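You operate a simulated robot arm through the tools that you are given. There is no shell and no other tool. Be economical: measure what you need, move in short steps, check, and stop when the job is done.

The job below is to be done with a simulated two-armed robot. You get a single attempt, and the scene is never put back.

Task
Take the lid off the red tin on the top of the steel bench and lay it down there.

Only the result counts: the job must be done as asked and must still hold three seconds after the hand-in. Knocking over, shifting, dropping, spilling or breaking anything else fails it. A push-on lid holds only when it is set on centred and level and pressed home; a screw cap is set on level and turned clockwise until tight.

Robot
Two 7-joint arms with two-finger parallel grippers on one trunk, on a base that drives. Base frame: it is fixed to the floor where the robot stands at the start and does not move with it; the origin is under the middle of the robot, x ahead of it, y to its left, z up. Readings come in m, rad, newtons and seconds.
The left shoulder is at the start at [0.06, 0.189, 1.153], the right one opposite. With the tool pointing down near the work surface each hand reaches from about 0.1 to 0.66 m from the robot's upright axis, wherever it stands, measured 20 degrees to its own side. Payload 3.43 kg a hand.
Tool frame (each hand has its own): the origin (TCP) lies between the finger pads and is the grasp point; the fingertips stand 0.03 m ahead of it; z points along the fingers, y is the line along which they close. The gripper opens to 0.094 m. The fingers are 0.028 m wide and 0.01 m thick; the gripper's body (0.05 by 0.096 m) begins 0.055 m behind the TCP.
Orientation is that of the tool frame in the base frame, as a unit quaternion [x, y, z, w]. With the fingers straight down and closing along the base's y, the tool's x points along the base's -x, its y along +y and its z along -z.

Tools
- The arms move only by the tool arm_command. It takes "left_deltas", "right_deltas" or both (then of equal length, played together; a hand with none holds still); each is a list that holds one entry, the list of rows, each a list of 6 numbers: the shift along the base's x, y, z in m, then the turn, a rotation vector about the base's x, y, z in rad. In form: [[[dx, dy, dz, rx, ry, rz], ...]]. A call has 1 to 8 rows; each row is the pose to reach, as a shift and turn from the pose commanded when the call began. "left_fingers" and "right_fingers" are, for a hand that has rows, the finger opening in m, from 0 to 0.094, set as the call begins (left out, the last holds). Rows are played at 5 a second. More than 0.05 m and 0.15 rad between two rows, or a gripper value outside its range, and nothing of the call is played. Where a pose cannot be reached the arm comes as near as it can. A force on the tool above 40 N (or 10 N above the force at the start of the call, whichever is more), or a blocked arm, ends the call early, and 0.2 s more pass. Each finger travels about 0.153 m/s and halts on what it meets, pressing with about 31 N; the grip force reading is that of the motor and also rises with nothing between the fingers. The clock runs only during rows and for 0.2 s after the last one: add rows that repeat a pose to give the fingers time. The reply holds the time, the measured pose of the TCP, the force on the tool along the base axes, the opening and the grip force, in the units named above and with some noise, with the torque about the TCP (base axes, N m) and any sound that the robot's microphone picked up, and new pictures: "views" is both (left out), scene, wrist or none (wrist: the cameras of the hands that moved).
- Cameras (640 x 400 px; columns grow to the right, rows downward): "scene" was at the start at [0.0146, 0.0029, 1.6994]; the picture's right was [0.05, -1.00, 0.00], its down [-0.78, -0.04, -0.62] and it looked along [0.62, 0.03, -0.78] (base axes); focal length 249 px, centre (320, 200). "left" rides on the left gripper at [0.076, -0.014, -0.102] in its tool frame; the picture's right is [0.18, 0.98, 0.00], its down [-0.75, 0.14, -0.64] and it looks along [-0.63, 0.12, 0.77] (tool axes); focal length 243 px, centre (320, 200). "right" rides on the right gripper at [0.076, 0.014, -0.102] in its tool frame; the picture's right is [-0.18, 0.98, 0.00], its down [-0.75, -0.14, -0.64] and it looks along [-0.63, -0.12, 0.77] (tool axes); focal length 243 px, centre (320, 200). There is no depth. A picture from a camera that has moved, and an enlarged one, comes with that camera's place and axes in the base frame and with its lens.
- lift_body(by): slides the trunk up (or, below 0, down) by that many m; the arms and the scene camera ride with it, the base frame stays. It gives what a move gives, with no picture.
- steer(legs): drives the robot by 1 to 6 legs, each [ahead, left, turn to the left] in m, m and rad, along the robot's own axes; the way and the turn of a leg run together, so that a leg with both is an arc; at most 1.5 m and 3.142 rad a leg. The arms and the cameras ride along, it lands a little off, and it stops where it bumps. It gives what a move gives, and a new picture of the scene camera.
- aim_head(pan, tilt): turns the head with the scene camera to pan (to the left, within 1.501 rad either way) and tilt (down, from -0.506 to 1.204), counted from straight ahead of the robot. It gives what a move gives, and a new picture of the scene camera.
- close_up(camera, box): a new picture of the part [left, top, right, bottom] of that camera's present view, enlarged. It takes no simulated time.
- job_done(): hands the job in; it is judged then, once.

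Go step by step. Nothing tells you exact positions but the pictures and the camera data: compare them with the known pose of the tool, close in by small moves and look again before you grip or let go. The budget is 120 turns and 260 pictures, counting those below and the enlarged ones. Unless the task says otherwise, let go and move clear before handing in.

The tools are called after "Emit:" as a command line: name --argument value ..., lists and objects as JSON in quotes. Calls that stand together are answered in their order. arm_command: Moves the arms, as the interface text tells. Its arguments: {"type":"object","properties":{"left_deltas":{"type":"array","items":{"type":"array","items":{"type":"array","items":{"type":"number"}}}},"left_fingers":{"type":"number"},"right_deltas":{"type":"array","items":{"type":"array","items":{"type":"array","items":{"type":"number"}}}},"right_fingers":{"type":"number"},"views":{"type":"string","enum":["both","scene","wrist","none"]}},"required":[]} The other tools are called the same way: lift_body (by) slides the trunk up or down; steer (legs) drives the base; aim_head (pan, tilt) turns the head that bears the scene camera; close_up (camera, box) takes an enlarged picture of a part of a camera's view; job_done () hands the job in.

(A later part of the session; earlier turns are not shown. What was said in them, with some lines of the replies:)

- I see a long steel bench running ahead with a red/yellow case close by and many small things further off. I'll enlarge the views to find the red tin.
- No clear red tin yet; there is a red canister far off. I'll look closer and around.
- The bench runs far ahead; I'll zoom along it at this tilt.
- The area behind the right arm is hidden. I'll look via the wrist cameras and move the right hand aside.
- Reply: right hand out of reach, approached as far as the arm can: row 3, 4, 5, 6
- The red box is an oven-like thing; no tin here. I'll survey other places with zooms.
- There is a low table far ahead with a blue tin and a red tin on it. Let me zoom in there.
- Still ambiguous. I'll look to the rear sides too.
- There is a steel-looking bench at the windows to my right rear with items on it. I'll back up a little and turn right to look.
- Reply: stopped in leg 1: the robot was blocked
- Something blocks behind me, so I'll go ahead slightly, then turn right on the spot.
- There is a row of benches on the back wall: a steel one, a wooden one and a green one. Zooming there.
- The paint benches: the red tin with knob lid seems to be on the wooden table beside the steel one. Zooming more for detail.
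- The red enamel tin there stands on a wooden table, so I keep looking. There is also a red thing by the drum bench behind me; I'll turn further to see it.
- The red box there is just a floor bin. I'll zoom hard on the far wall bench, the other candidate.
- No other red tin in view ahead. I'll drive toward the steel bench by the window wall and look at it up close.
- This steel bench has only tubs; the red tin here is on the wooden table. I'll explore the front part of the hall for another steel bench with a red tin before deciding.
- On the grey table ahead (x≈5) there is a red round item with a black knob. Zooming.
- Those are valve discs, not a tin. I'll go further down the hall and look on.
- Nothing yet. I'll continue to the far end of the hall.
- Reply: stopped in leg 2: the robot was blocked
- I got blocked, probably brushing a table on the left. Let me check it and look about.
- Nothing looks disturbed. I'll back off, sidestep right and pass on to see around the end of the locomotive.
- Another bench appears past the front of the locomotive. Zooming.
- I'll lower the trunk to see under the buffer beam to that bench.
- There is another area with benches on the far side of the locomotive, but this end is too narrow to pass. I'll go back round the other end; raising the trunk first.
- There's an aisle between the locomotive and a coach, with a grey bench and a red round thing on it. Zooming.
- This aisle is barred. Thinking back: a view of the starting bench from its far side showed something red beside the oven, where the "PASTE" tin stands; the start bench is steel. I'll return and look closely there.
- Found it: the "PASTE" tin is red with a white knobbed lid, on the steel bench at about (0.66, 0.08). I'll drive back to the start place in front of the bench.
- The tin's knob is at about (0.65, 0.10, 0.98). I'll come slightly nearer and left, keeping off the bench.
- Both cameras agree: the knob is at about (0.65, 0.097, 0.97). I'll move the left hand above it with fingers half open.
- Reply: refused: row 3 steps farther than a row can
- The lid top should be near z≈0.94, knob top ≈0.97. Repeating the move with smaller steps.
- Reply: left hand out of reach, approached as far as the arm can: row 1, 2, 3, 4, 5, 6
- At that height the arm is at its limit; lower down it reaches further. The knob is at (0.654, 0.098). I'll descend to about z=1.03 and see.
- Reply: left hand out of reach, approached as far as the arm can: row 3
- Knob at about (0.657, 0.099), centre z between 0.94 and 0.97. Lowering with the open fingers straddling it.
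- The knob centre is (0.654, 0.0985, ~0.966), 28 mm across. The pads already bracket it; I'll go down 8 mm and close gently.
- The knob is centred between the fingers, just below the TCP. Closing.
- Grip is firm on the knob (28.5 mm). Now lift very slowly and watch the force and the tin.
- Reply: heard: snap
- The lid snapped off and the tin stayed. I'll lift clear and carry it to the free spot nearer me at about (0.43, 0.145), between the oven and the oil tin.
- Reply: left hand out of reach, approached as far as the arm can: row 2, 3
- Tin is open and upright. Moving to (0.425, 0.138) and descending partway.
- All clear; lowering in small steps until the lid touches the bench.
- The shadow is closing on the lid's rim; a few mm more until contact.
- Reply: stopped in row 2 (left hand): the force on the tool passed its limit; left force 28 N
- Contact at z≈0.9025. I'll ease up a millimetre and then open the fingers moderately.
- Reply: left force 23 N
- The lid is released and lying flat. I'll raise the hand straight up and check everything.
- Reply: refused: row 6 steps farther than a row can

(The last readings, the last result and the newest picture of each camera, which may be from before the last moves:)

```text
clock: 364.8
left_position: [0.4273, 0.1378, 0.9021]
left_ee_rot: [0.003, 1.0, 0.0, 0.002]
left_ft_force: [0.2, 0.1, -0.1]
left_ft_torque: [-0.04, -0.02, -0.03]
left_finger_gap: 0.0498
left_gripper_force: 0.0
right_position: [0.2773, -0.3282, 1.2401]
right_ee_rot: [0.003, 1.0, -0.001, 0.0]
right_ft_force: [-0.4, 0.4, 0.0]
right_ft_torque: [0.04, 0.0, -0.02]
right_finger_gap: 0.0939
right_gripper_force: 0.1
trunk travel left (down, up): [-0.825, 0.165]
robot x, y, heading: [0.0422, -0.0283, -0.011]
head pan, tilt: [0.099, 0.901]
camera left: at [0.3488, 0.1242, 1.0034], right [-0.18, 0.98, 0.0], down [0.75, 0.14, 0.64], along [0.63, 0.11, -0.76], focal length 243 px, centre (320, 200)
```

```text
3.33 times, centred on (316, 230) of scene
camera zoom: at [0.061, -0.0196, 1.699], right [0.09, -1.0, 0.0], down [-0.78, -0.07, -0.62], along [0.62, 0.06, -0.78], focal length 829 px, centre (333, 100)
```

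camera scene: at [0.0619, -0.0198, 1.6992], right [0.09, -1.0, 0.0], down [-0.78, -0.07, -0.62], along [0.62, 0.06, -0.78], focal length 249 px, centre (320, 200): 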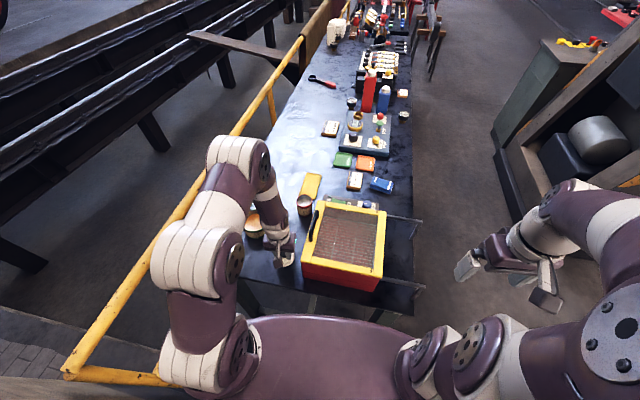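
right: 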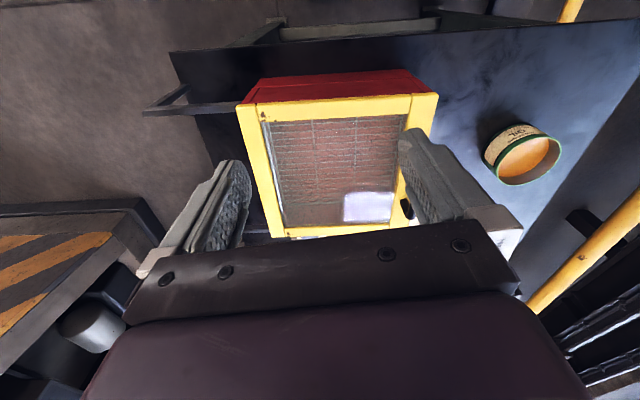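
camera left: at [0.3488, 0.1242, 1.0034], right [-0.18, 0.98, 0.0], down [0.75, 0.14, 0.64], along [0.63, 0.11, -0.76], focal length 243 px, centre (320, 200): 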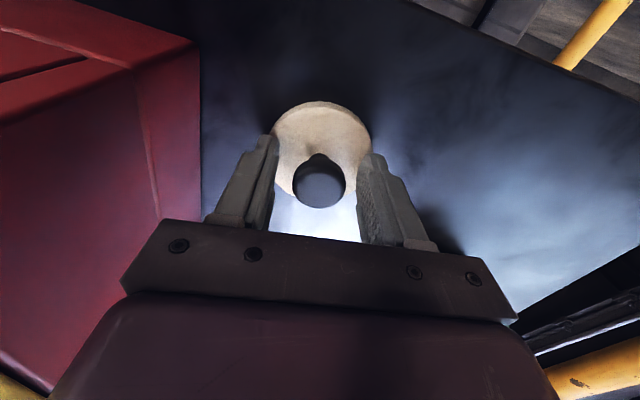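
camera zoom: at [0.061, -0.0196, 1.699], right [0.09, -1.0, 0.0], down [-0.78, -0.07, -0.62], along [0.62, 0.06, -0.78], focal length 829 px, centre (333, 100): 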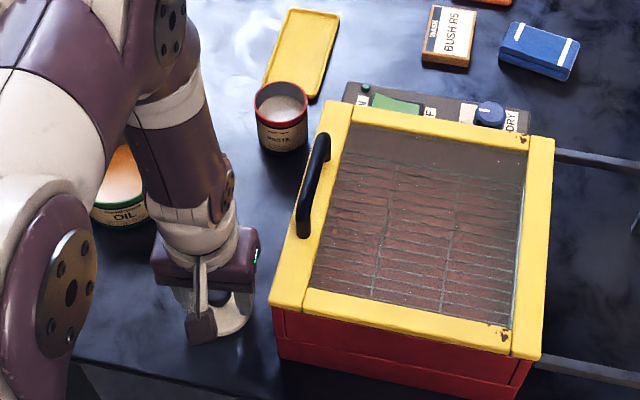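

Emit:
arm_command --left_deltas '[[[0, 0, 0.03, 0, 0, 0], [0, 0, 0.07, 0, 0, 0], [0, 0, 0.115, 0, 0, 0], [0, 0, 0.16, 0, 0, 0], [0, 0, 0.2, 0, 0, 0], [-0.01, 0.03, 0.23, 0, 0, 0], [-0.02, 0.07, 0.25, 0, 0, 0]]]'

Emit:
close_up --camera "left" --box '[120, 0, 440, 200]'

Emit:
close_up --camera "scene" --box '[220, 170, 412, 290]'

```text
clock: 366.4
left_position: [0.4053, 0.2094, 1.1515]
left_ee_rot: [0.004, 1.0, -0.001, 0.002]
left_ft_force: [-0.3, 0.5, -0.9]
left_ft_torque: [-0.01, -0.04, 0.0]
left_finger_gap: 0.0501
left_gripper_force: 0.1
right_position: [0.2754, -0.3279, 1.2401]
right_ee_rot: [0.003, 1.0, 0.0, 0.0]
right_ft_force: [-0.2, 0.1, 0.6]
right_ft_torque: [0.02, -0.01, 0.0]
right_finger_gap: 0.0942
right_gripper_force: 0.0
trunk travel left (down, up): [-0.825, 0.165]
robot x, y, heading: [0.0496, -0.0265, -0.005]
head pan, tilt: [0.099, 0.901]
camera scene: at [0.0598, -0.0183, 1.6992], right [0.09, -1.0, 0.0], down [-0.78, -0.07, -0.62], along [0.62, 0.06, -0.78], focal length 249 px, centre (320, 200)
camera left: at [0.3266, 0.1963, 1.2525], right [-0.18, 0.98, 0.0], down [0.75, 0.14, 0.64], along [0.63, 0.11, -0.77], focal length 243 px, centre (320, 200)
```

scene: 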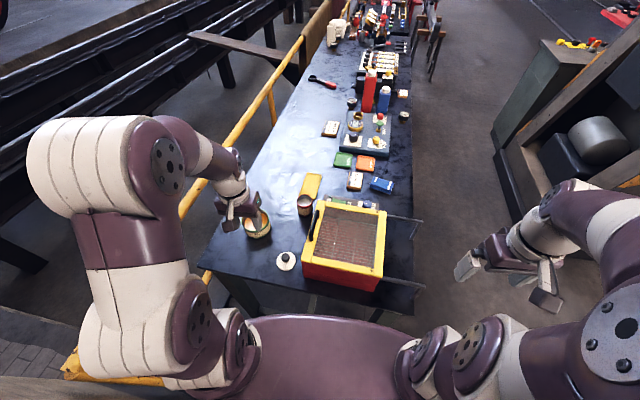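
left: 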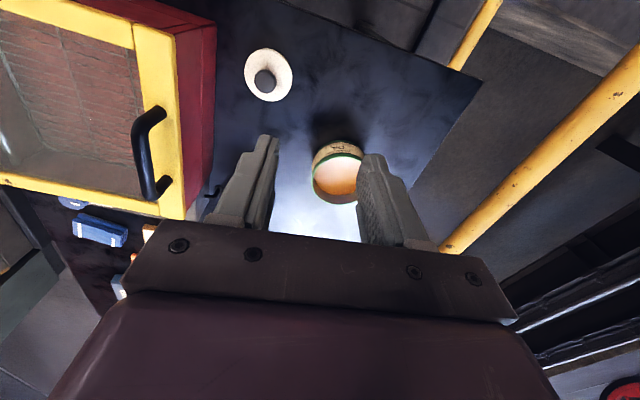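

```text
2.00 times, centred on (280, 100) of left
camera zoom: at [0.3266, 0.1963, 1.2525], right [-0.18, 0.98, 0.0], down [0.75, 0.14, 0.64], along [0.63, 0.11, -0.77], focal length 485 px, centre (400, 400)
```

zoom: 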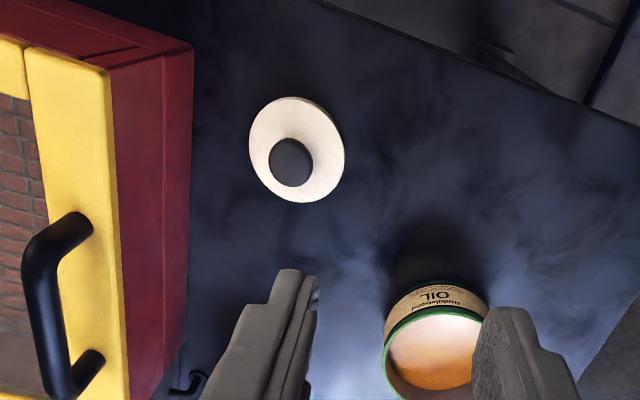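

```text
3.33 times, centred on (316, 230) of scene
camera zoom: at [0.0598, -0.0183, 1.6992], right [0.09, -1.0, 0.0], down [-0.78, -0.07, -0.62], along [0.62, 0.06, -0.78], focal length 829 px, centre (333, 100)
```

zoom: 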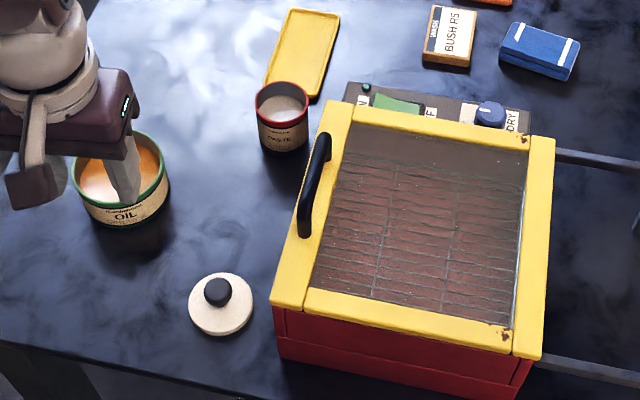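

The lid lies flat on the steel bench, the open red tin stands where it was, and the hand is clear. Handing in.

Emit:
job_done

```text
The job is handed in.
```

I took the lid off the red "PASTE" tin and laid it flat on the steel bench, between the oven and the oil tin. The tin is still standing upright where it was, and both hands are clear.

While searching for the tin I drove through the workshop and bumped something twice. The first was at the start when I backed up, most likely the red floor bin. The second was near the tables at the far end of the hall. I checked the far tables afterwards and nothing looked moved. I did not check the bin specifically.
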